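You operate a simulated robot arm through the tools that you are given. There is no shell and no other tool.

You run a simulated robot arm. Do the job below in one go: nothing can be reset, and whatever is moved stays where it is left.

TASK
Couple the hose, jet the purple tub clean and hang the nozzle back.
Fine: couple before the green valve opens; the valve ends shut. Where these are worked on the way, their far stop is far enough and under half their travel is too little: green valve.

The check looks at the end state, three seconds after you hand in, the way a careful person would. Anything else that was tipped, shoved, dropped, spilled or broken makes it a failure.

THE ROBOT
A 7-joint arm with a two-finger parallel gripper, fixed in place. Base frame: the origin is at the foot of the arm, x ahead of it, y to its left, z up. Readings come in mm, degrees, newtons and seconds.
With the tool pointing down near the work surface it reaches from about 320 to 840 mm from the base axis. Its first joint turns from -132.0 to 132.0 degrees. Payload 3.91 kg.
The TCP is the grasp point between the finger pads, 30 mm short of the fingertips. In the tool frame z runs along the fingers and y along their closing line. The gripper opens to 110 mm. The fingers are 20 mm wide and 10 mm thick; the gripper's body (48 by 112 mm) begins 55 mm behind the TCP.
Orientation is that of the tool frame in the base frame, as a unit quaternion [w, x, y, z]. With the fingers straight down and closing along the base's y, the tool's x points along the base's -x, its y along +y and its z along -z.

THE INTERFACE
- The arm moves only by the tool jog_arm. Its arguments are lists of equal length, an entry for each row: "translation": the shift along the tool's x, y, z in mm, a list of three; "delta_rot": the turn, a rotation vector about the tool's x, y, z in degrees, a list of three; "jaw": the finger opening in mm, from 0 to 110. In form: {"translation": [[tx, ty, tz], ...], "delta_rot": [[ax, ay, az], ...], "jaw": [jaw, ...]}. A call has 1 to 20 rows; each row shifts and turns the commanded pose from where the row before left it, along the tool's axes as they then stand. A row lasts 0.2 s, in which the tool goes at most 50 mm and 8.6 degrees; a call with a longer step from one row to the next is refused whole, and so is a gripper value outside its range. A pose out of reach is approached as far as the arm can. The call stops where the force on the tool passes 40 N (or 10 N more than at its start, if that is more) or the arm is blocked; 0.2 s more then pass. The fingers move at their own pace (about 108 mm/s each) and stop on an object; they squeeze with about 45 N. The grip force told is the motor's: it shows also when the fingers shut on nothing. Time passes only in rows, and 0.2 s behind the last, so rows that do not move let the fingers close. It gives the time, the measured TCP pose, the force on the tool (base axes), the opening and the grip force at its end, in the units of the frame above (readings bear some noise), with the torque about the TCP (base axes, N m) and any sound that the robot's microphone picked up.
- Cameras (640 x 400 px; columns grow to the right, rows downward): "scene" is fixed at [396.5, -495.9, 1616.8]; the picture's right is [0.71, -0.70, 0.00], its down [-0.44, -0.44, -0.78] and it looks along [0.55, 0.56, -0.62] (base axes); focal length 348 px, centre (320, 200). "wrist" rides on the gripper at [72, 17, -103] in the tool frame; the picture's right is [-0.23, 0.97, 0.00], its down [-0.76, -0.18, -0.62] and it looks along [-0.61, -0.14, 0.78] (tool axes); focal length 222 px, centre (320, 200). There is no depth. A picture from a camera that has moved, and an enlarged one, comes with that camera's place and axes in the base frame and with its lens. The place of the scene camera against the robot may be out by one fixed shift of up to 12 mm in any direction.
- capture(camera): a new picture of that camera. It takes no simulated time.
- inspect(camera, box): a new picture of the part [left, top, right, bottom] of that camera's present view, enlarged. It takes no simulated time.
- finish_job(): hands the job in; it is judged then, once.

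Places have to be worked out from the pictures, the camera data and where the tool is seen. Open the gripper and draw the arm clear of the work before you hand the job in, unless the task says otherwise.

The tools are called as a command line: name --argument value ..., lists and objects as JSON in quotes. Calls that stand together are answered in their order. jog_arm: Moves the arm, as the interface text tells. Its arguments: {"type":"object","properties":{"translation":{"type":"array","items":{"type":"array","items":{"type":"number"}}},"delta_rot":{"type":"array","items":{"type":"array","items":{"type":"number"}}},"jaw":{"type":"array","items":{"type":"number"}}},"required":["translation","delta_rot","jaw"]} The other tools are called the same way: capture (camera) takes a picture; inspect (camera, box) takes an enlarged picture of a part of a camera's view; finish_job () hands the job in.

At the start:

```text
time: 0.0
tcp_pos: [546.6, 102.7, 1184.6]
ee_rot: [0.0, 0.0, 1.0, 0.001]
wrist_force: [0.3, 0.6, 1.0]
ft_torque: [0.06, 0.01, 0.0]
finger_gap: 110.1
finger_force: 0.0
```

scene: 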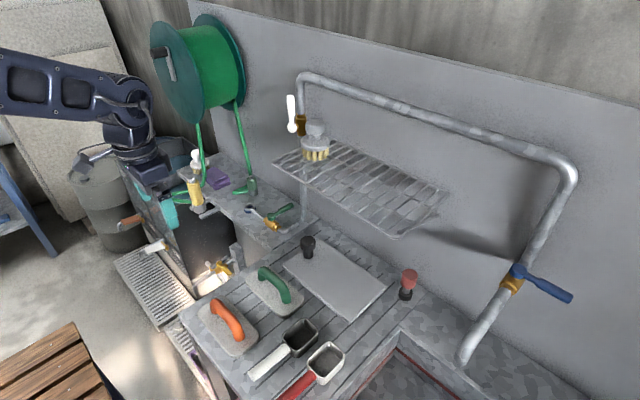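
wrist: 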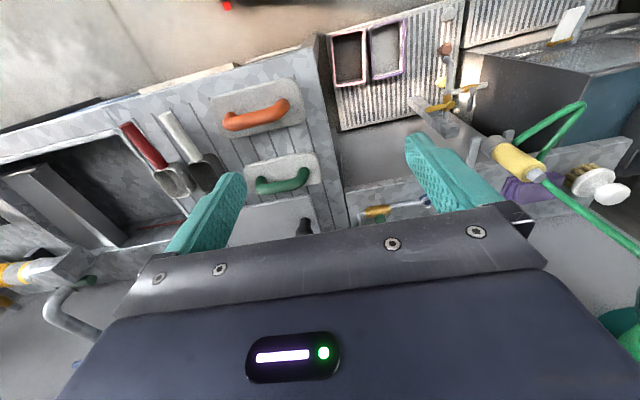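

I'll start by looking at both cameras enlarged to understand the scene before moving anything.

inspect --camera "scene" --box '[100, 100, 340, 250]'

inspect --camera "scene" --box '[60, 200, 300, 350]'

inspect --camera "scene" --box '[140, 0, 340, 125]'

inspect --camera "wrist" --box '[320, 0, 640, 200]'

```text
2.67 times, centred on (220, 175) of scene
camera zoom: at [396.5, -495.9, 1616.8], right [0.71, -0.7, 0.0], down [-0.44, -0.44, -0.78], along [0.55, 0.56, -0.62], focal length 927 px, centre (587, 267)
```

zoom: 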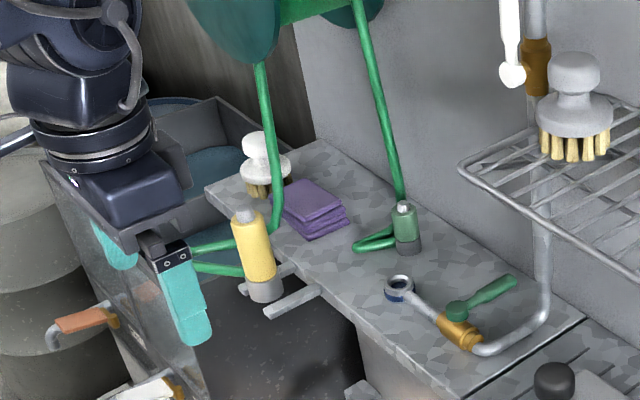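

```text
2.67 times, centred on (180, 275) of scene
camera zoom: at [396.5, -495.9, 1616.8], right [0.71, -0.7, 0.0], down [-0.44, -0.44, -0.78], along [0.55, 0.56, -0.62], focal length 927 px, centre (693, 0)
```

zoom: 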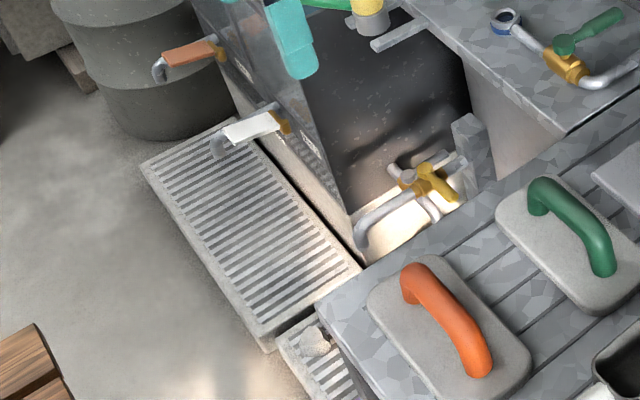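

```text
3.20 times, centred on (240, 62) of scene
camera zoom: at [396.5, -495.9, 1616.8], right [0.71, -0.7, 0.0], down [-0.44, -0.44, -0.78], along [0.55, 0.56, -0.62], focal length 1112 px, centre (576, 640)
```

zoom: 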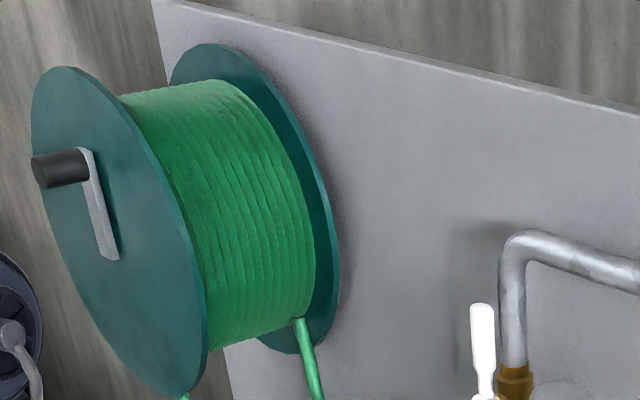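

```text
2.00 times, centred on (480, 100) of wrist
camera zoom: at [473.6, 119.6, 1288.6], right [0.23, 0.97, 0.0], down [0.76, -0.18, 0.62], along [0.61, -0.14, -0.78], focal length 444 px, centre (0, 400)
```

zoom: 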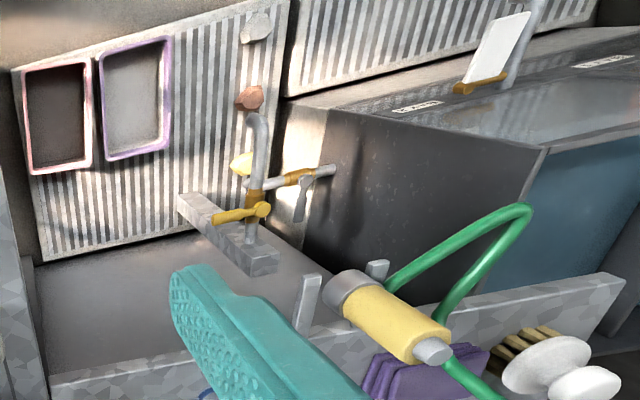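

From two views the nozzle tip triangulates to roughly (725, 397, 1003) and the green valve to roughly (845, 167, 900). I'll shift the arm through free air to the left and back to get a second wrist viewpoint.

jog_arm --translation '[[40, 0, 0], [40, 0, 0], [40, 0, 0], [20, 30, 0], [0, 40, 0], [0, 40, 0]]' --delta_rot '[[0, 0, 0], [0, 0, 0], [0, 0, 0], [0, 0, 0], [0, 0, 0], [0, 0, 0]]' --jaw '[110, 110, 110, 110, 110, 110]'

capture --camera "wrist"

capture --camera "scene"

```text
time: 1.4
tcp_pos: [406.4, 215.2, 1186.2]
ee_rot: [0.0, 0.0, 1.0, 0.0]
wrist_force: [0.5, -0.4, -0.1]
ft_torque: [0.03, -0.01, 0.02]
finger_gap: 110.1
finger_force: 0.1
```

```text
taken
camera wrist: at [332.5, 230.9, 1289.6], right [0.23, 0.97, 0.0], down [0.76, -0.18, 0.62], along [0.61, -0.14, -0.78], focal length 222 px, centre (320, 200)
```

wrist: 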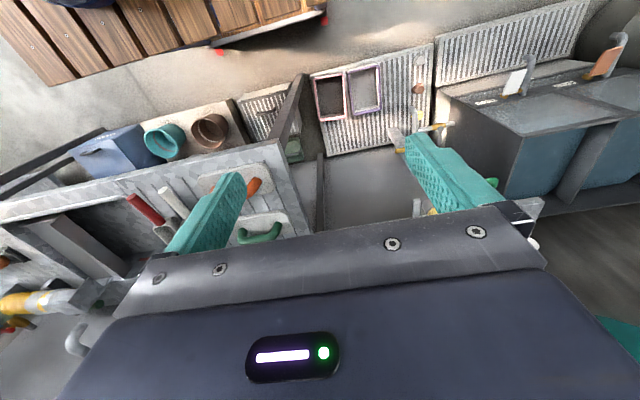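

```text
taken
```

scene: 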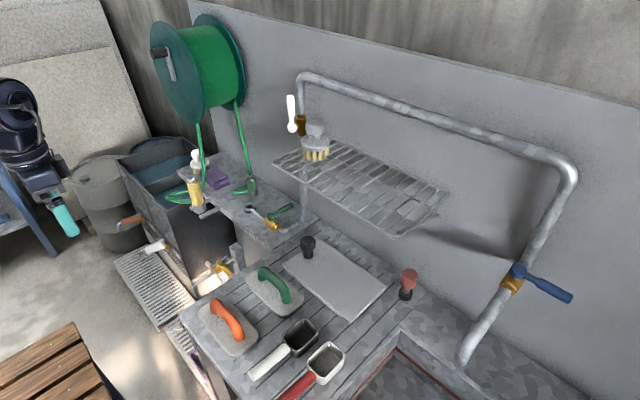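

The purple tub triangulates to about (630, 390, 140), on the floor grate. I'll move left and forward a little, staying well short of the reel, for a close look at the nozzle, its bracket and the coupling.

jog_arm --translation '[[0, 45, 0], [0, 45, 0], [0, 45, 0], [0, 40, 0], [-40, 0, 0], [-40, 0, 0]]' --delta_rot '[[0, 0, 0], [0, 0, 0], [0, 0, 0], [0, 0, 0], [0, 0, 0], [0, 0, 0]]' --jaw '[110, 110, 110, 110, 110, 110]'

capture --camera "wrist"

inspect --camera "scene" --box '[160, 140, 320, 240]'

```text
time: 2.8
tcp_pos: [485.8, 389.6, 1184.3]
ee_rot: [0.0, 0.0, 1.0, 0.0]
wrist_force: [-0.7, 1.0, 0.9]
ft_torque: [-0.04, -0.02, 0.03]
finger_gap: 110.3
finger_force: 0.2
```

```text
taken
camera wrist: at [414.7, 406.6, 1287.6], right [0.23, 0.97, 0.0], down [0.76, -0.18, 0.62], along [0.61, -0.14, -0.78], focal length 222 px, centre (320, 200)
```

wrist: 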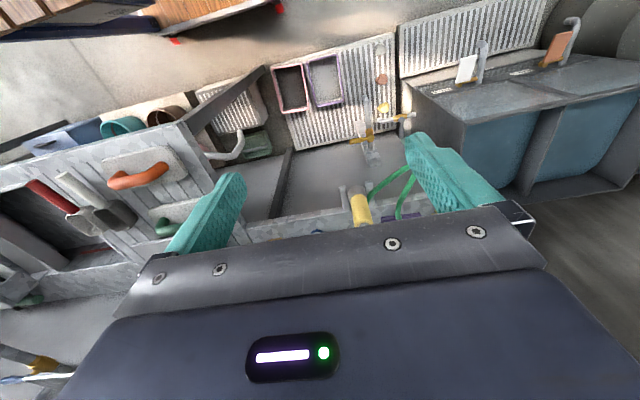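

```text
4.00 times, centred on (240, 190) of scene
camera zoom: at [396.5, -495.9, 1616.8], right [0.71, -0.7, 0.0], down [-0.44, -0.44, -0.78], along [0.55, 0.56, -0.62], focal length 1390 px, centre (640, 240)
```

zoom: 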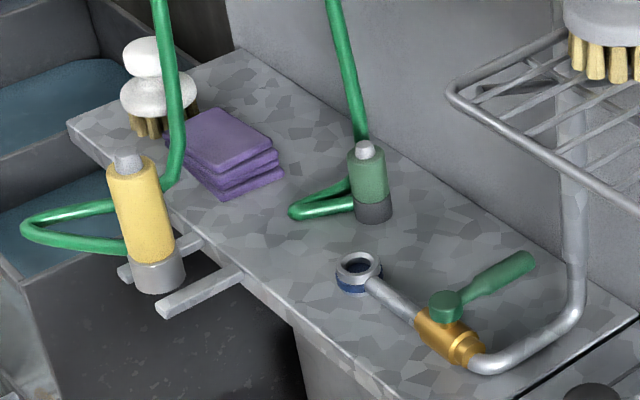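

The scene zoom shows the nozzle standing in a fork bracket, a green coupling standing on the shelf, and a ring socket on the end of the valve pipe. I'll zoom the wrist view on the nozzle and its bracket.

inspect --camera "wrist" --box '[260, 40, 460, 240]'

inspect --camera "scene" --box '[180, 165, 260, 215]'

inspect --camera "scene" --box '[235, 190, 315, 240]'

```text
2.00 times, centred on (360, 140) of wrist
camera zoom: at [414.7, 406.6, 1287.6], right [0.23, 0.97, 0.0], down [0.76, -0.18, 0.62], along [0.61, -0.14, -0.78], focal length 444 px, centre (240, 320)
```

zoom: 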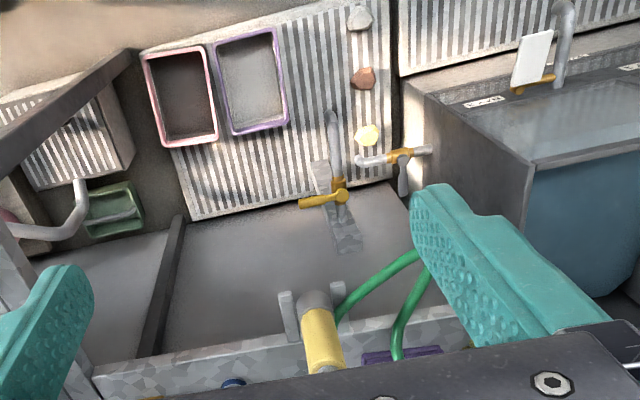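

```text
8.00 times, centred on (220, 190) of scene
camera zoom: at [396.5, -495.9, 1616.8], right [0.71, -0.7, 0.0], down [-0.44, -0.44, -0.78], along [0.55, 0.56, -0.62], focal length 2780 px, centre (1120, 280)
```

zoom: 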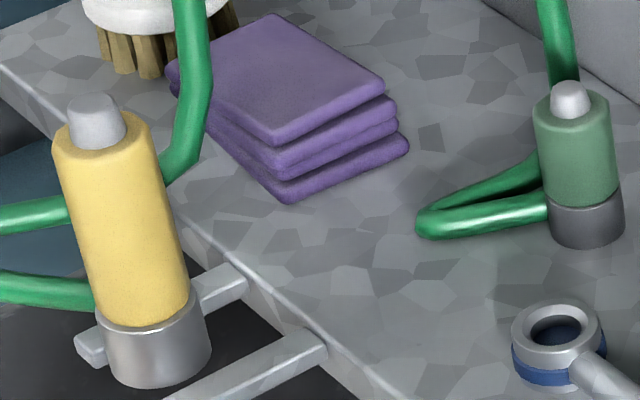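

```text
8.00 times, centred on (275, 215) of scene
camera zoom: at [396.5, -495.9, 1616.8], right [0.71, -0.7, 0.0], down [-0.44, -0.44, -0.78], along [0.55, 0.56, -0.62], focal length 2780 px, centre (680, 80)
```

zoom: 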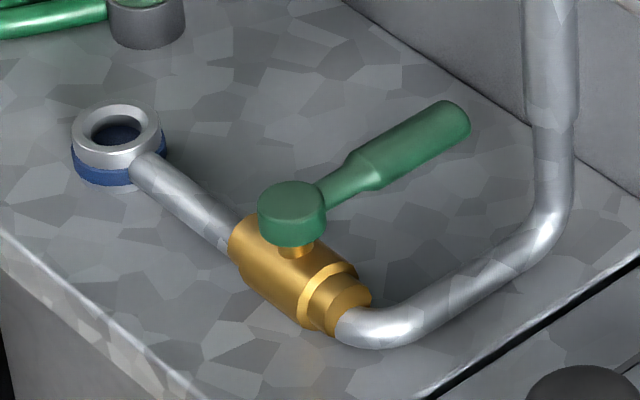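

The socket looks to be near (850, 295, ~880) and the coupling a bit beyond it. I'll move to about (650, 250, 1080), clear of the nozzle, for a close wrist view of the shelf.

jog_arm --translation '[[0, -45, 0], [0, -45, 0], [0, -50, 0], [-40, 0, 20], [-40, 0, 25], [-40, 0, 30], [-44, 0, 30]]' --delta_rot '[[0, 0, 0], [0, 0, 0], [0, 0, 0], [0, 0, 0], [0, 0, 0], [0, 0, 0], [0, 0, 0]]' --jaw '[110, 110, 110, 110, 110, 110, 110]'

capture --camera "wrist"

capture --camera "scene"

```text
refused: row 7 steps farther than a row can; nothing moved
```

```text
taken
camera wrist: at [414.7, 406.6, 1287.6], right [0.23, 0.97, 0.0], down [0.76, -0.18, 0.62], along [0.61, -0.14, -0.78], focal length 222 px, centre (320, 200)
```

wrist: 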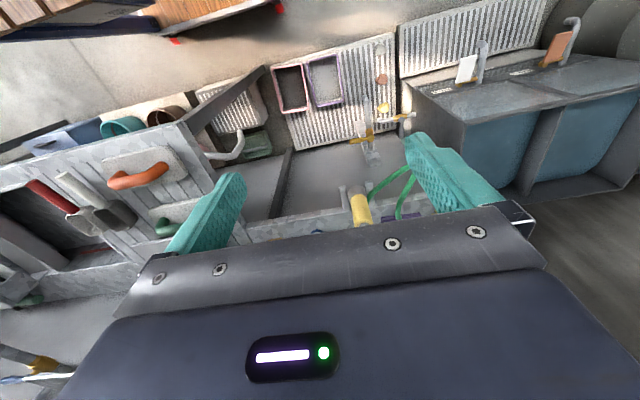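

```text
taken
```

scene: 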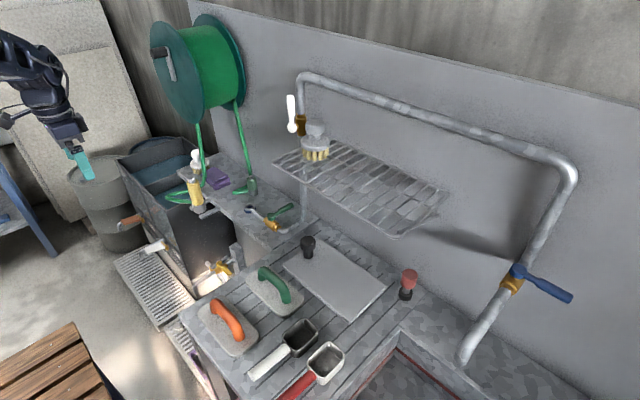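

The last row was slightly over 50 mm, so the call was refused and nothing moved. I'll repeat it with smaller steps.

jog_arm --translation '[[0, -45, 0], [0, -45, 0], [0, -45, 0], [-35, 0, 20], [-35, 0, 20], [-35, 0, 20], [-35, 0, 20], [-25, 0, 20]]' --delta_rot '[[0, 0, 0], [0, 0, 0], [0, 0, 0], [0, 0, 0], [0, 0, 0], [0, 0, 0], [0, 0, 0], [0, 0, 0]]' --jaw '[110, 110, 110, 110, 110, 110, 110, 110]'

capture --camera "wrist"

capture --camera "scene"

```text
time: 4.6
tcp_pos: [650.7, 255.9, 1084.2]
ee_rot: [0.001, 0.0, 1.0, 0.0]
wrist_force: [0.1, 0.1, 1.0]
ft_torque: [0.01, 0.03, 0.03]
finger_gap: 110.0
finger_force: 0.0
```

```text
taken
camera wrist: at [578.2, 272.6, 1187.4], right [0.23, 0.97, 0.0], down [0.76, -0.18, 0.62], along [0.61, -0.14, -0.78], focal length 222 px, centre (320, 200)
```

wrist: 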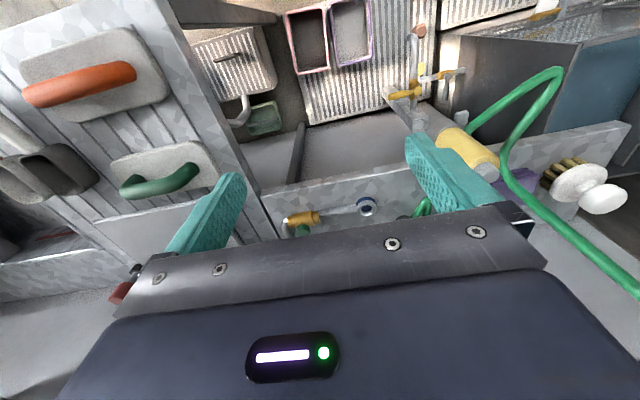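

```text
taken
```

scene: 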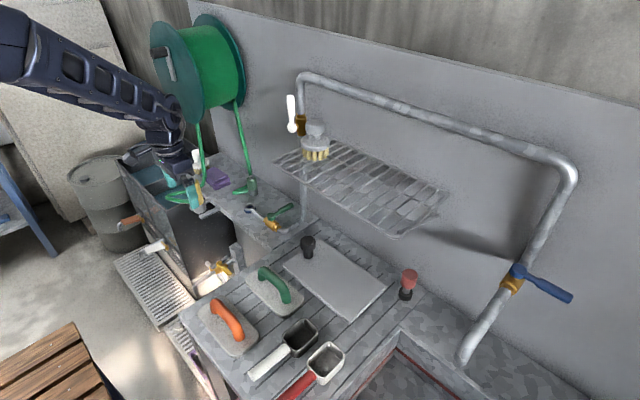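

The socket now triangulates to about (853, 295, 875), with the wall near x≈980 and the reel above x>800, y>360. I'll move to about (620, 400, 1100), above the hose loop, for a close look at the nozzle and fork.

jog_arm --translation '[[15, 0, -10], [15, 40, -6], [0, 40, 0], [0, 40, 0], [0, 24, 0]]' --delta_rot '[[0, 0, 0], [0, 0, 0], [0, 0, 0], [0, 0, 0], [0, 0, 0]]' --jaw '[110, 110, 110, 110, 110]'

inspect --camera "wrist" --box '[220, 90, 420, 215]'

capture --camera "wrist"

```text
time: 5.8
tcp_pos: [620.7, 397.0, 1103.1]
ee_rot: [0.0, 0.0, 1.0, 0.0]
wrist_force: [0.2, -0.1, 0.0]
ft_torque: [0.04, -0.02, 0.0]
finger_gap: 110.2
finger_force: 0.1
```

```text
3.20 times, centred on (320, 152) of wrist
camera zoom: at [547.9, 414.1, 1205.1], right [0.23, 0.97, 0.0], down [0.76, -0.18, 0.62], along [0.61, -0.14, -0.78], focal length 711 px, centre (320, 352)
```

zoom: 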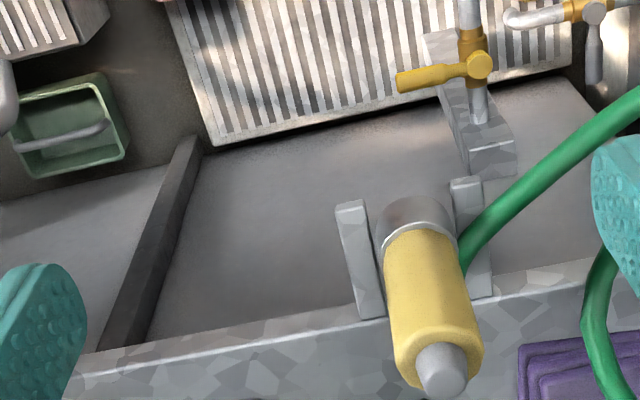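

```text
taken
camera wrist: at [547.9, 414.1, 1205.1], right [0.23, 0.97, 0.0], down [0.76, -0.18, 0.62], along [0.61, -0.14, -0.78], focal length 222 px, centre (320, 200)
```

wrist: 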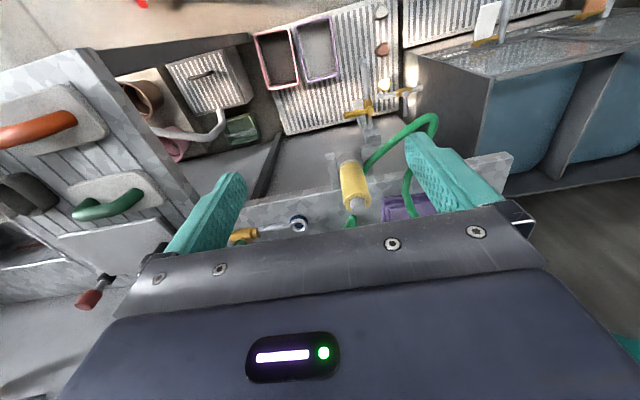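

The nozzle axis is about (734, 420), spanning z≈857–992. I'll back off, tilt the tool 45° forward and lower it, so the wrist camera gets a horizontal side view of the nozzle, fork and shelf.

jog_arm --translation '[[40, 0, 0], [40, 0, 0], [0, 0, 0], [0, 0, 0], [0, 0, 0], [0, 0, 0], [0, 0, 0], [0, 0, 0], [25, 0, 25], [25, 0, 25], [25, 0, 25], [24, 0, 24]]' --delta_rot '[[0, 0, 0], [0, 0, 0], [0, -7.5, 0], [0, -7.5, 0], [0, -7.5, 0], [0, -7.5, 0], [0, -7.5, 0], [0, -7.5, 0], [0, 0, 0], [0, 0, 0], [0, 0, 0], [0, 0, 0]]' --jaw '[110, 110, 110, 110, 110, 110, 110, 110, 110, 110, 110, 110]'

capture --camera "wrist"

capture --camera "scene"

```text
time: 8.4
tcp_pos: [538.1, 395.7, 961.1]
ee_rot: [0.383, 0.0, 0.924, 0.001]
wrist_force: [-1.2, -1.3, -0.6]
ft_torque: [0.03, -0.01, 0.02]
finger_gap: 110.0
finger_force: 0.1
```

```text
taken
camera wrist: at [414.4, 413.3, 982.6], right [0.16, 0.97, 0.16], down [0.1, -0.18, 0.98], along [0.98, -0.14, -0.12], focal length 222 px, centre (320, 200)
```

wrist: 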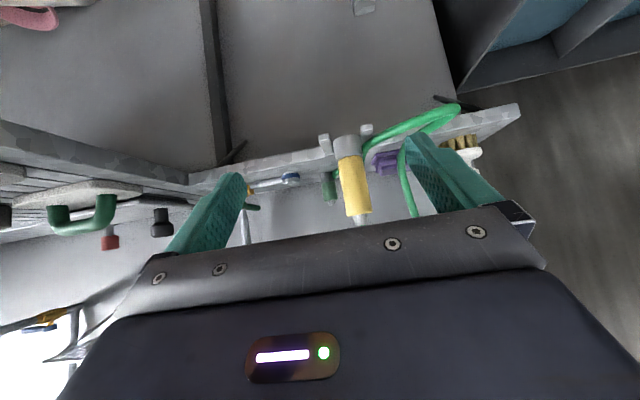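

```text
taken
```

scene: 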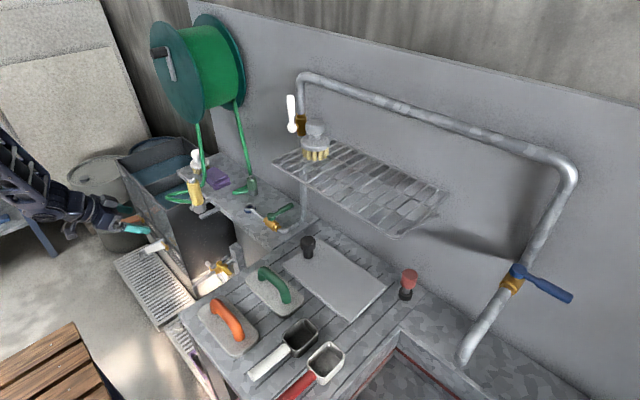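

This gives an upside-down horizontal view. I'll zoom in on the nozzle, fork, coupling and socket.

inspect --camera "wrist" --box '[300, 100, 420, 230]'

inspect --camera "wrist" --box '[220, 130, 340, 230]'

```text
3.08 times, centred on (360, 165) of wrist
camera zoom: at [414.4, 413.3, 982.6], right [0.16, 0.97, 0.16], down [0.1, -0.18, 0.98], along [0.98, -0.14, -0.12], focal length 684 px, centre (197, 308)
```

zoom: 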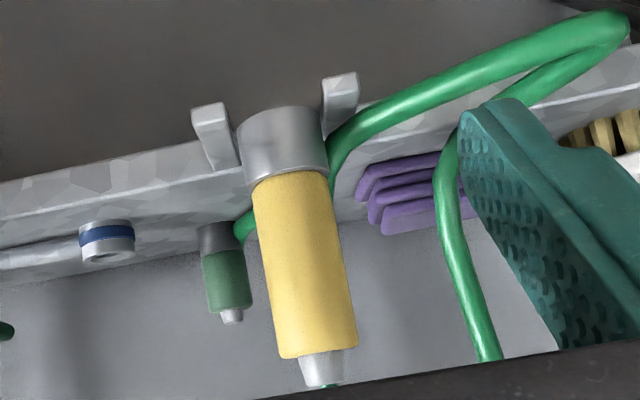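

```text
4.00 times, centred on (280, 180) of wrist
camera zoom: at [414.4, 413.3, 982.6], right [0.16, 0.97, 0.16], down [0.1, -0.18, 0.98], along [0.98, -0.14, -0.12], focal length 888 px, centre (480, 280)
```

zoom: 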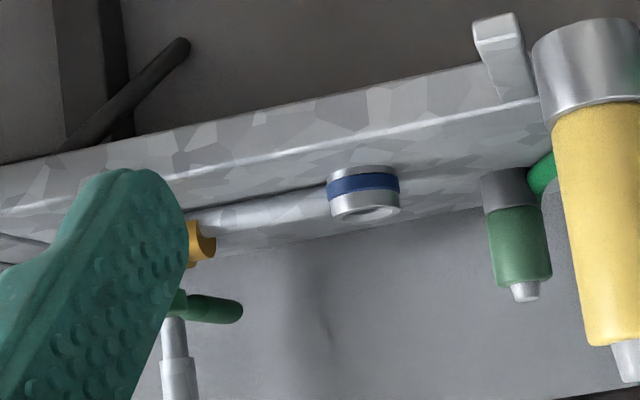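

The socket opens upward with a hole of about 24 mm. The coupling's silver tip is about 16 mm wide, while its collar is about 31 mm. So the tip is the plug, and the coupling will probably have to be inverted. I'll move closer in this tilted pose, well to the right of the nozzle, to measure the coupling, socket and valve.

jog_arm --translation '[[0, -40, 0], [0, -40, 0], [0, -36, 0], [-30, 0, 30], [-30, 0, 30], [-30, 0, 30], [-30, 0, 30]]' --delta_rot '[[0, 0, 0], [0, 0, 0], [0, 0, 0], [0, 0, 0], [0, 0, 0], [0, 0, 0], [0, 0, 0]]' --jaw '[110, 110, 110, 110, 110, 110, 110]'

capture --camera "wrist"

inspect --camera "wrist" --box '[240, 100, 420, 220]'

capture --camera "scene"

```text
time: 10.0
tcp_pos: [710.4, 281.8, 960.1]
ee_rot: [0.382, -0.001, 0.924, 0.0]
wrist_force: [-0.3, 0.3, 0.9]
ft_torque: [-0.01, 0.02, -0.04]
finger_gap: 110.0
finger_force: 0.0
```

```text
taken
camera wrist: at [587.2, 298.7, 981.9], right [0.16, 0.97, 0.16], down [0.1, -0.18, 0.98], along [0.98, -0.14, -0.12], focal length 222 px, centre (320, 200)
```

wrist: 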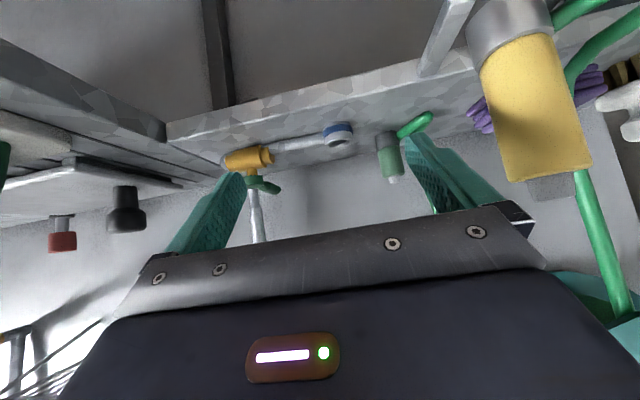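

```text
3.33 times, centred on (330, 160) of wrist
camera zoom: at [587.2, 298.7, 981.9], right [0.16, 0.97, 0.16], down [0.1, -0.18, 0.98], along [0.98, -0.14, -0.12], focal length 740 px, centre (287, 333)
```

zoom: 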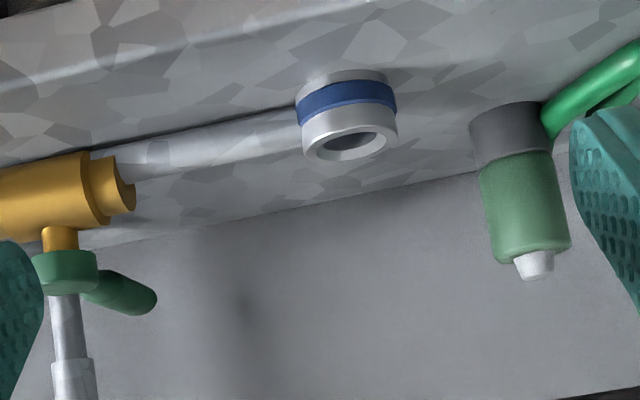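

```text
taken
```

scene: 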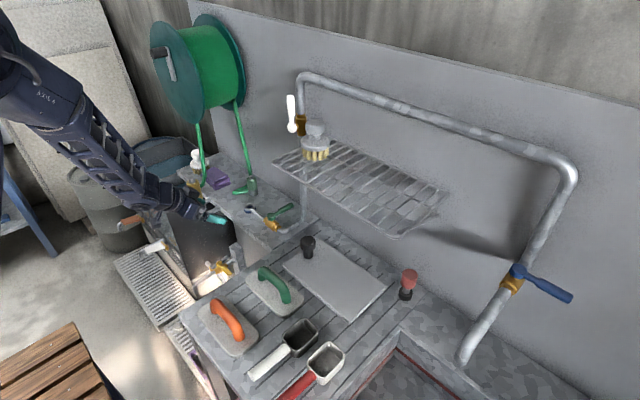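

Triangulated estimates from the two tilted views:

| Item | Position (mm) |
|---|---|
| Coupling axis | (923, 364), z 862–935, tip up |
| Shelf surface | z ≈ 862 |
| Socket hole top | (869, 295, 878) |
| Valve pivot | ≈ (864, 173, 905), handle pointing +x |
| Purple tub | ≈ (628, 386, 110) |

The coupling must be flipped by a 180° roll of a horizontal tool. I'll back off into free air, go horizontal and test which roll direction the wrist allows.

jog_arm --translation '[[27, 0, -27], [27, 0, -27], [27, 0, -27], [27, 0, -27], [-20, 0, -20], [-20, 0, -20], [0, 0, 0], [0, 0, 0], [0, 0, 0], [0, 0, 0], [0, 0, 0], [0, 0, 0]]' --delta_rot '[[0, 0, 0], [0, 0, 0], [0, 0, 0], [0, 0, 0], [0, 0, 0], [0, 0, 0], [0, -7.5, 0], [0, -7.5, 0], [0, -7.5, 0], [0, -7.5, 0], [0, -7.5, 0], [0, -7.5, 0]]' --jaw '[110, 110, 110, 110, 110, 110, 110, 110, 110, 110, 110, 110]'

capture --camera "scene"

capture --camera "wrist"

```text
time: 12.6
tcp_pos: [556.9, 279.1, 1018.6]
ee_rot: [0.708, 0.001, 0.706, -0.001]
wrist_force: [0.3, -0.2, 0.4]
ft_torque: [0.0, 0.02, 0.01]
finger_gap: 110.2
finger_force: 0.0
```

```text
taken
```

scene: 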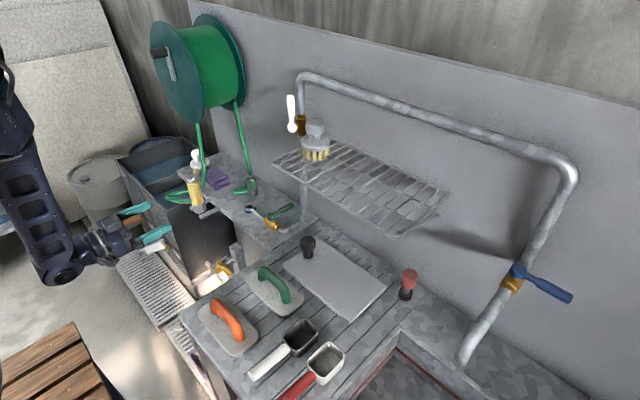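

```text
taken
camera wrist: at [454.2, 296.9, 946.1], right [0.0, 0.97, 0.23], down [-0.62, -0.18, 0.76], along [0.78, -0.14, 0.61], focal length 222 px, centre (320, 200)
```

wrist: 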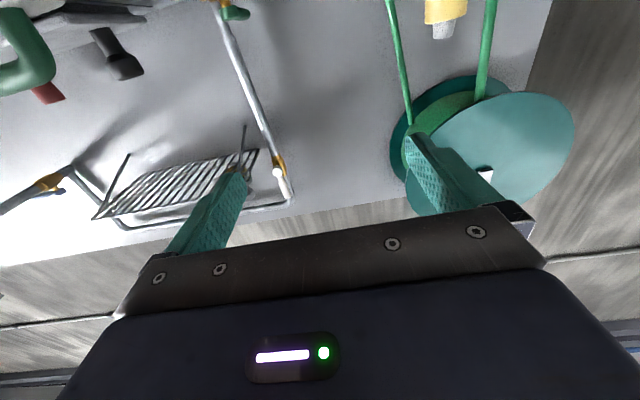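

The horizontal pose is reachable. I'll test the roll about the tool axis in one direction, in free air.

jog_arm --translation '[[0, 0, 0], [0, 0, 0], [0, 0, 0], [0, 0, 0], [0, 0, 0], [0, 0, 0], [0, 0, 0], [0, 0, 0], [0, 0, 0], [0, 0, 0], [0, 0, 0], [0, 0, 0]]' --delta_rot '[[0, 0, 7.5], [0, 0, 7.5], [0, 0, 7.5], [0, 0, 7.5], [0, 0, 7.5], [0, 0, 7.5], [0, 0, 7.5], [0, 0, 7.5], [0, 0, 7.5], [0, 0, 7.5], [0, 0, 7.5], [0, 0, 7.5]]' --jaw '[110, 110, 110, 110, 110, 110, 110, 110, 110, 110, 110, 110]'

```text
time: 15.2
tcp_pos: [689.0, 255.0, 1199.4]
ee_rot: [0.495, 0.501, 0.517, 0.487]
wrist_force: [0.1, 0.6, -0.3]
ft_torque: [0.02, 0.0, 0.01]
finger_gap: 109.9
finger_force: 0.1
out of reach, approached as far as the arm can: row 4, 5, 6, 7, 8, 9, 10, 11, 12
```

Rolling positive runs into a joint limit after about 30°, and the arm drifted off position in free air. I'll undo it and then try the other direction in small steps.

jog_arm --translation '[[0, 0, 0], [0, 0, 0], [0, 0, 0], [0, 0, 0], [0, 0, 0], [0, 0, 0], [0, 0, 0], [0, 0, 0], [0, 0, 0], [0, 0, 0], [0, 0, 0], [0, 0, 0]]' --delta_rot '[[0, 0, -7.5], [0, 0, -7.5], [0, 0, -7.5], [0, 0, -7.5], [0, 0, -7.5], [0, 0, -7.5], [0, 0, -7.5], [0, 0, -7.5], [0, 0, -7.5], [0, 0, -7.5], [0, 0, -7.5], [0, 0, -7.5]]' --jaw '[110, 110, 110, 110, 110, 110, 110, 110, 110, 110, 110, 110]'

capture --camera "scene"

```text
time: 17.8
tcp_pos: [689.1, 255.0, 1199.4]
ee_rot: [0.707, -0.001, 0.707, 0.0]
wrist_force: [0.0, 0.0, 0.1]
ft_torque: [0.01, 0.01, -0.01]
finger_gap: 110.2
finger_force: 0.0
```

```text
taken
```

scene: 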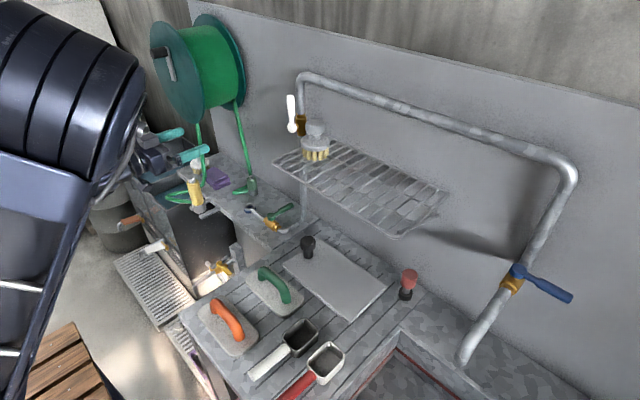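

The arm reconfigured (elbow now out to the right) and is horizontal at (689, 255, 1199) with the roll working again. I'll test how far the roll goes in this configuration, still in free air.

jog_arm --translation '[[0, 0, 0], [0, 0, 0], [0, 0, 0], [0, 0, 0], [0, 0, 0], [0, 0, 0], [0, 0, 0], [0, 0, 0], [0, 0, 0], [0, 0, 0], [0, 0, 0], [0, 0, 0], [0, 0, 0], [0, 0, 0], [0, 0, 0], [0, 0, 0]]' --delta_rot '[[0, 0, 7.5], [0, 0, 7.5], [0, 0, 7.5], [0, 0, 7.5], [0, 0, 7.5], [0, 0, 7.5], [0, 0, 7.5], [0, 0, 7.5], [0, 0, 7.5], [0, 0, 7.5], [0, 0, 7.5], [0, 0, 7.5], [0, 0, 7.5], [0, 0, 7.5], [0, 0, 7.5], [0, 0, 7.5]]' --jaw '[110, 110, 110, 110, 110, 110, 110, 110, 110, 110, 110, 110, 110, 110, 110, 110]'

capture --camera "scene"

```text
time: 21.2
tcp_pos: [692.1, 153.3, 1358.1]
ee_rot: [0.348, 0.612, 0.376, 0.603]
wrist_force: [-1.0, 0.4, -0.6]
ft_torque: [0.03, -0.03, -0.02]
finger_gap: 110.3
finger_force: 0.0
out of reach, approached as far as the arm can: row 12, 13, 14, 15, 16
```

```text
taken
```

scene: 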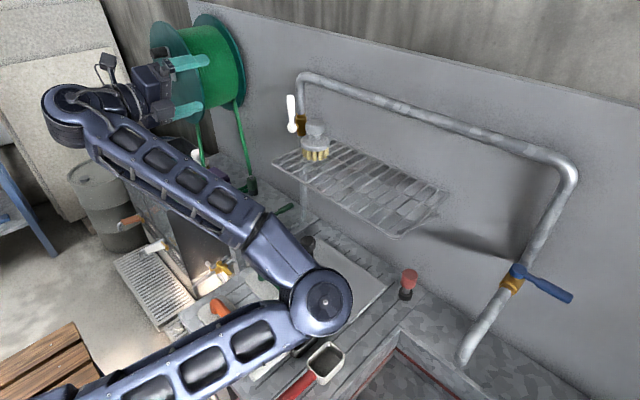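

Positive roll swings the elbow out toward the bench, so that direction is bad. I'll roll back and watch that the arm returns to a sane configuration.

jog_arm --translation '[[0, 0, 0], [0, 0, 0], [0, 0, 0], [0, 0, 0], [0, 0, 0], [0, 0, 0], [0, 0, 0], [0, 0, 0]]' --delta_rot '[[0, 0, -7.5], [0, 0, -7.5], [0, 0, -7.5], [0, 0, -7.5], [0, 0, -7.5], [0, 0, -7.5], [0, 0, -7.5], [0, 0, -7.5]]' --jaw '[110, 110, 110, 110, 110, 110, 110, 110]'

capture --camera "scene"

```text
time: 23.0
tcp_pos: [695.6, 153.3, 1359.4]
ee_rot: [0.612, 0.354, 0.613, 0.353]
wrist_force: [0.5, 0.7, -0.8]
ft_torque: [-0.03, 0.0, -0.02]
finger_gap: 109.9
finger_force: 0.1
```

```text
taken
```

scene: 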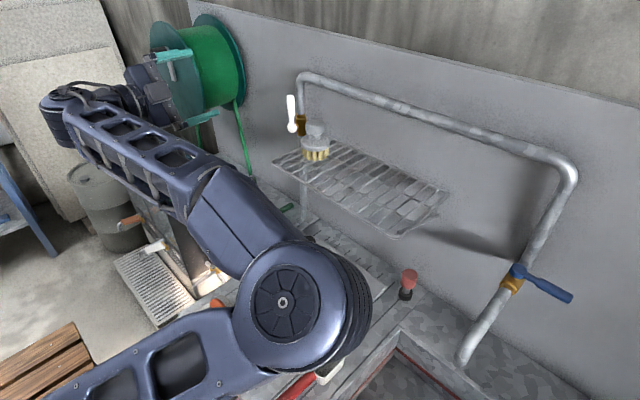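

The elbow is rising again as I roll back. I'll continue to zero roll and then untilt towards tool-down while moving back toward the start area.

jog_arm --translation '[[0, 0, -20], [0, 0, -20], [0, 0, -20], [0, 0, -20], [0, 0, -20], [0, 0, -20], [0, 0, -20], [0, 0, -20]]' --delta_rot '[[0, 0, -7.5], [0, 0, -7.5], [0, 0, -7.5], [0, 0, -7.5], [0, 0, -7.5], [0, 0, -7.5], [0, 0, -7.5], [0, 0, -7.5]]' --jaw '[110, 110, 110, 110, 110, 110, 110, 110]'

capture --camera "scene"

```text
time: 24.8
tcp_pos: [536.7, 152.1, 1361.2]
ee_rot: [0.707, 0.0, 0.707, -0.001]
wrist_force: [0.4, -0.3, 0.1]
ft_torque: [0.0, 0.0, 0.0]
finger_gap: 109.9
finger_force: 0.1
```

```text
taken
```

scene: 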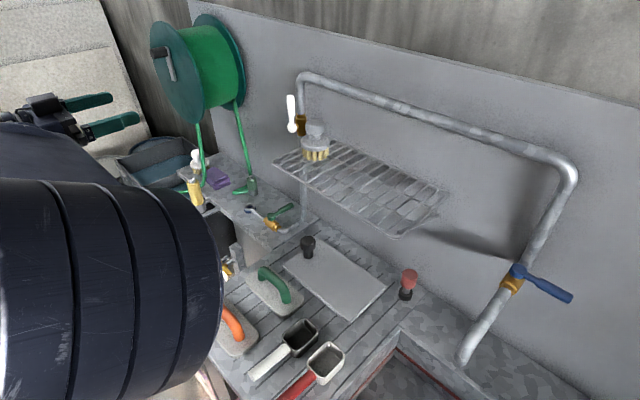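

The elbow is high and clear. I'll untilt to tool-down at this position, which should bring back a configuration like the start.

jog_arm --translation '[[0, 0, 0], [0, 0, 0], [0, 0, 0], [0, 0, 0], [0, 0, 0], [0, 0, 0], [0, 0, 0], [0, 0, 0], [0, 0, 0], [0, 0, 0], [0, 0, 0], [0, 0, 0], [0, 0, 30], [0, 0, 30], [0, 0, 30], [0, 0, 30], [0, 0, 30], [0, 0, 30]]' --delta_rot '[[0, 7.5, 0], [0, 7.5, 0], [0, 7.5, 0], [0, 7.5, 0], [0, 7.5, 0], [0, 7.5, 0], [0, 7.5, 0], [0, 7.5, 0], [0, 7.5, 0], [0, 7.5, 0], [0, 7.5, 0], [0, 7.5, 0], [0, 0, 0], [0, 0, 0], [0, 0, 0], [0, 0, 0], [0, 0, 0], [0, 0, 0]]' --jaw '[110, 110, 110, 110, 110, 110, 110, 110, 110, 110, 110, 110, 110, 110, 110, 110, 110, 110]'

capture --camera "scene"

```text
time: 28.6
tcp_pos: [533.2, 151.7, 1178.0]
ee_rot: [0.0, 0.0, 1.0, -0.001]
wrist_force: [0.0, 0.2, -0.5]
ft_torque: [0.02, 0.03, -0.03]
finger_gap: 110.0
finger_force: 0.1
```

```text
taken
```

scene: 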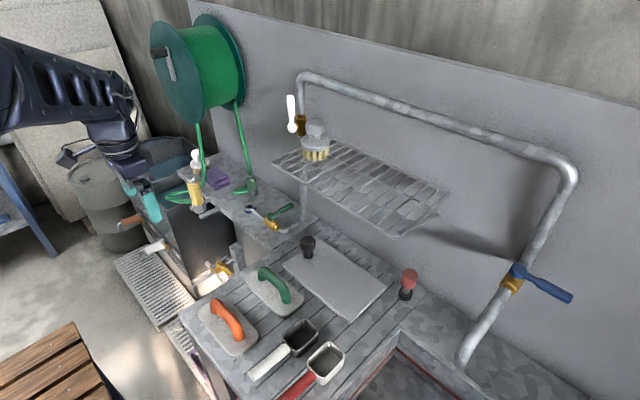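

The arm is back in a start-like configuration. I'll test negative roll with the tool down, where it mainly turns the last joint.

jog_arm --translation '[[0, 0, 0], [0, 0, 0], [0, 0, 0], [0, 0, 0], [0, 0, 0], [0, 0, 0], [0, 0, 0], [0, 0, 0], [0, 0, 0], [0, 0, 0], [0, 0, 0], [0, 0, 0]]' --delta_rot '[[0, 0, -7.5], [0, 0, -7.5], [0, 0, -7.5], [0, 0, -7.5], [0, 0, -7.5], [0, 0, -7.5], [0, 0, -7.5], [0, 0, -7.5], [0, 0, -7.5], [0, 0, -7.5], [0, 0, -7.5], [0, 0, -7.5]]' --jaw '[110, 110, 110, 110, 110, 110, 110, 110, 110, 110, 110, 110]'

capture --camera "scene"

```text
time: 31.2
tcp_pos: [532.1, 152.5, 1179.7]
ee_rot: [0.0, 0.708, -0.706, 0.0]
wrist_force: [-0.5, 0.0, 0.1]
ft_torque: [-0.02, -0.01, 0.03]
finger_gap: 109.9
finger_force: 0.0
```

```text
taken
```

scene: 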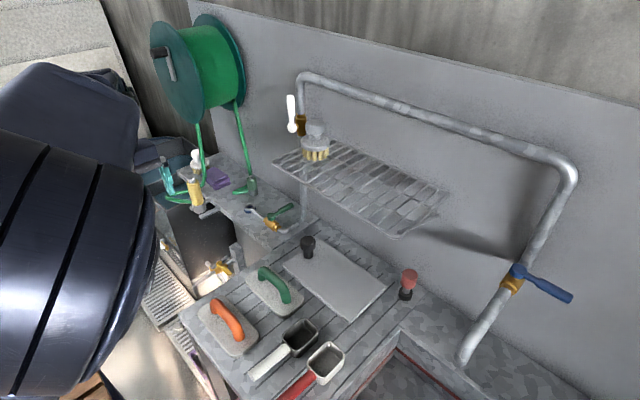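

Position held through −90°, though the elbow swung out toward the right. I'll continue to −180° carefully.

jog_arm --translation '[[0, 0, 0], [0, 0, 0], [0, 0, 0], [0, 0, 0], [0, 0, 0], [0, 0, 0]]' --delta_rot '[[0, 0, -7.5], [0, 0, -7.5], [0, 0, -7.5], [0, 0, -7.5], [0, 0, -7.5], [0, 0, -7.5]]' --jaw '[110, 110, 110, 110, 110, 110]'

capture --camera "scene"

```text
time: 32.6
tcp_pos: [532.4, 153.6, 1180.2]
ee_rot: [0.0, 0.924, -0.382, 0.0]
wrist_force: [0.0, -0.4, -0.2]
ft_torque: [-0.03, -0.01, -0.04]
finger_gap: 109.9
finger_force: 0.0
```

```text
taken
```

scene: 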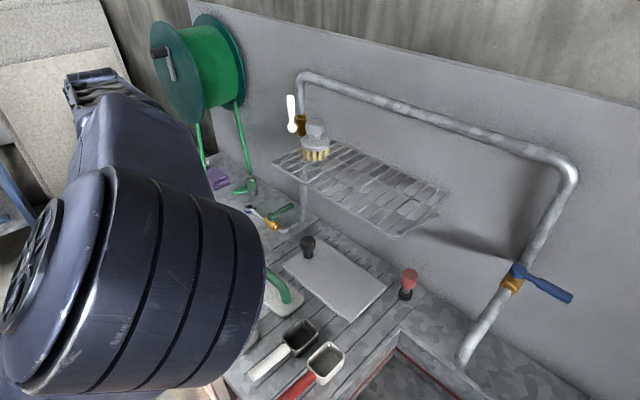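

jog_arm --translation '[[0, 0, 0], [0, 0, 0], [0, 0, 0], [0, 0, 0], [0, 0, 0], [0, 0, 0]]' --delta_rot '[[0, 0, -7.5], [0, 0, -7.5], [0, 0, -7.5], [0, 0, -7.5], [0, 0, -7.5], [0, 0, -7.5]]' --jaw '[110, 110, 110, 110, 110, 110]'

capture --camera "scene"

capture --camera "wrist"

```text
time: 34.0
tcp_pos: [533.7, 152.6, 1181.3]
ee_rot: [0.0, 1.0, 0.002, 0.0]
wrist_force: [0.4, 0.0, 0.4]
ft_torque: [0.04, 0.01, -0.01]
finger_gap: 109.9
finger_force: 0.1
```

```text
taken
```

scene: 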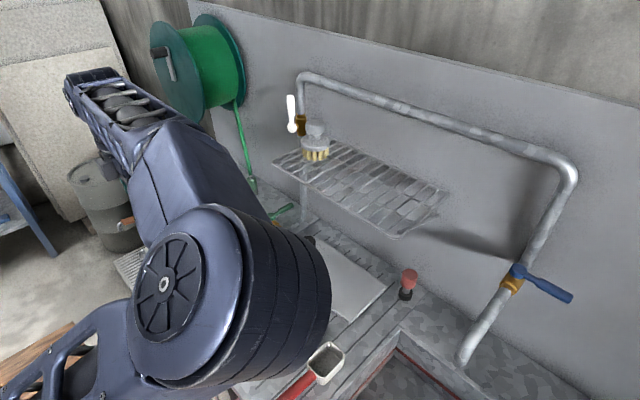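

```text
taken
camera wrist: at [606.5, 136.9, 1284.9], right [-0.22, -0.97, 0.0], down [-0.76, 0.18, 0.62], along [-0.61, 0.14, -0.78], focal length 222 px, centre (320, 200)
```

wrist: 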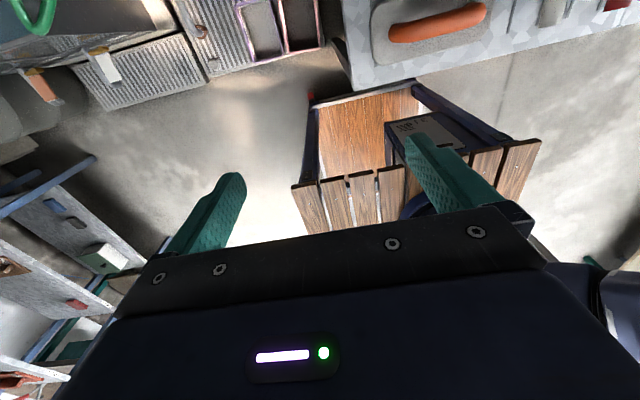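

Roll −180° is reachable with the elbow out to the right. I'll tilt forward to horizontal in this roll (camera on top) at this safe spot and check that it holds.

jog_arm --translation '[[0, 0, 0], [0, 0, 0], [0, 0, 0], [0, 0, 0], [0, 0, 0], [0, 0, 0], [0, 0, 0], [0, 0, 0], [0, 0, 0], [0, 0, 0], [0, 0, 0], [0, 0, 0]]' --delta_rot '[[0, 7.5, 0], [0, 7.5, 0], [0, 7.5, 0], [0, 7.5, 0], [0, 7.5, 0], [0, 7.5, 0], [0, 7.5, 0], [0, 7.5, 0], [0, 7.5, 0], [0, 7.5, 0], [0, 7.5, 0], [0, 7.5, 0]]' --jaw '[80, 80, 80, 80, 80, 80, 80, 80, 80, 80, 80, 80]'

capture --camera "scene"

capture --camera "wrist"

```text
time: 36.6
tcp_pos: [567.4, 192.3, 1208.4]
ee_rot: [0.0, 0.706, -0.001, 0.708]
wrist_force: [0.5, -0.3, 0.2]
ft_torque: [0.01, -0.03, 0.06]
finger_gap: 80.0
finger_force: 0.1
out of reach, approached as far as the arm can: row 9, 10, 11, 12
```

```text
taken
```

scene: 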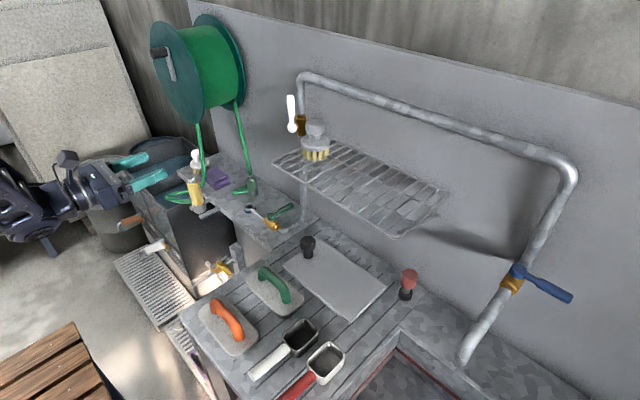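

```text
taken
camera wrist: at [463.2, 175.5, 1281.9], right [0.0, -0.97, -0.23], down [-0.62, 0.18, -0.76], along [0.78, 0.14, -0.61], focal length 222 px, centre (320, 200)
```

wrist: 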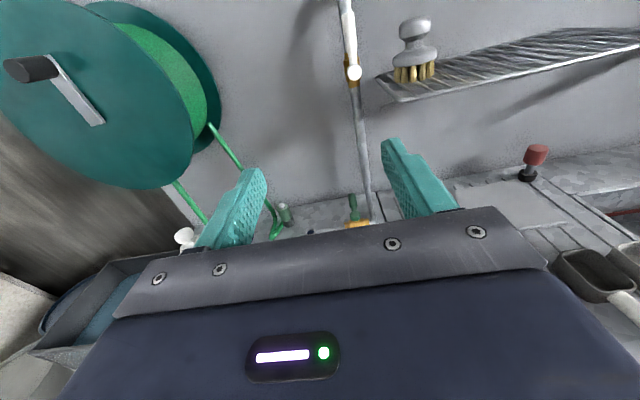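

Now the tool is horizontal with the camera on top at (567, 192, 1208), and the whole shelf is visible. I'll yaw 21° left so the hand clears the nozzle, then descend in stages toward a stand-off about 200 mm in front of the coupling.

jog_arm --translation '[[0, 0, 0], [0, 0, 0], [0, 0, 0], [-40, -5, 0], [-40, -5, 0], [-40, -5, 0], [-40, -5, 10]]' --delta_rot '[[7, 0, 0], [7, 0, 0], [7, 0, 0], [0, 0, 0], [0, 0, 0], [0, 0, 0], [0, 0, 0]]' --jaw '[80, 80, 80, 80, 80, 80, 80]'

capture --camera "scene"

capture --camera "wrist"

```text
time: 38.2
tcp_pos: [616.1, 261.4, 1077.7]
ee_rot: [-0.129, 0.694, 0.129, 0.696]
wrist_force: [-0.9, 0.1, 0.1]
ft_torque: [-0.01, 0.01, 0.01]
finger_gap: 80.2
finger_force: 0.1
out of reach, approached as far as the arm can: row 1, 2, 3, 4, 5, 6
```

```text
taken
```

scene: 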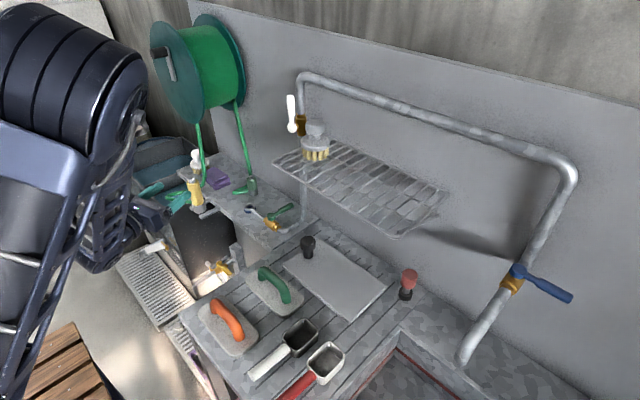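

```text
taken
camera wrist: at [524.7, 208.5, 1150.0], right [0.35, -0.91, -0.23], down [-0.64, -0.06, -0.76], along [0.68, 0.41, -0.61], focal length 222 px, centre (320, 200)
```

wrist: 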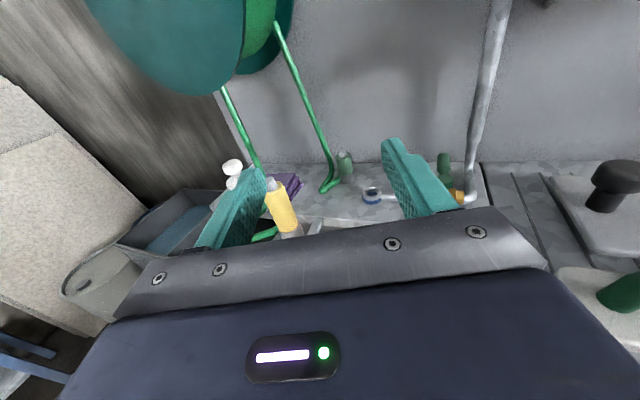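

It reached the yawed horizontal pose at (616, 261, 1078) with the elbow up and clear. I'll continue to the stand-off at about (736, 292, 905), watching the forces.

jog_arm --translation '[[-35, 3, 15], [-35, 3, 15], [-35, 3, 20], [-34, 3, 20], [-34, 2, 25], [0, 0, 28]]' --delta_rot '[[0, 0, 0], [0, 0, 0], [0, 0, 0], [0, 0, 0], [0, 0, 0], [0, 0, 0]]' --jaw '[80, 80, 80, 80, 80, 80]'

capture --camera "scene"

capture --camera "wrist"

```text
time: 39.6
tcp_pos: [739.1, 295.2, 902.5]
ee_rot: [-0.129, 0.695, 0.13, 0.695]
wrist_force: [-0.7, -0.2, -0.5]
ft_torque: [0.03, 0.0, 0.01]
finger_gap: 80.1
finger_force: 0.1
```

```text
taken
```

scene: 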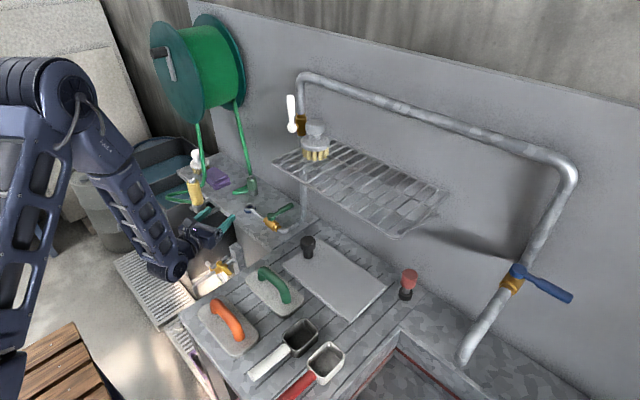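

```text
taken
camera wrist: at [648.9, 242.6, 975.8], right [0.35, -0.91, -0.23], down [-0.65, -0.06, -0.76], along [0.68, 0.41, -0.61], focal length 222 px, centre (320, 200)
```

wrist: 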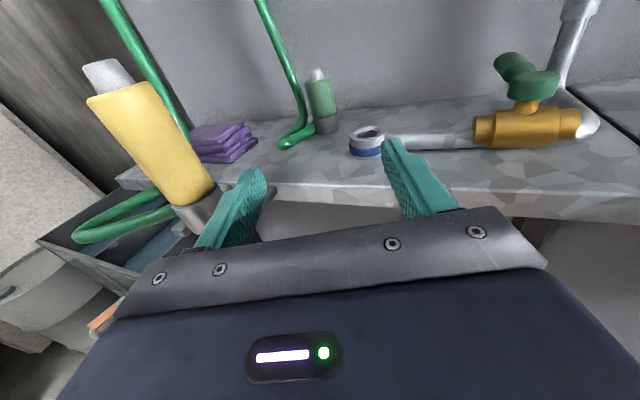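

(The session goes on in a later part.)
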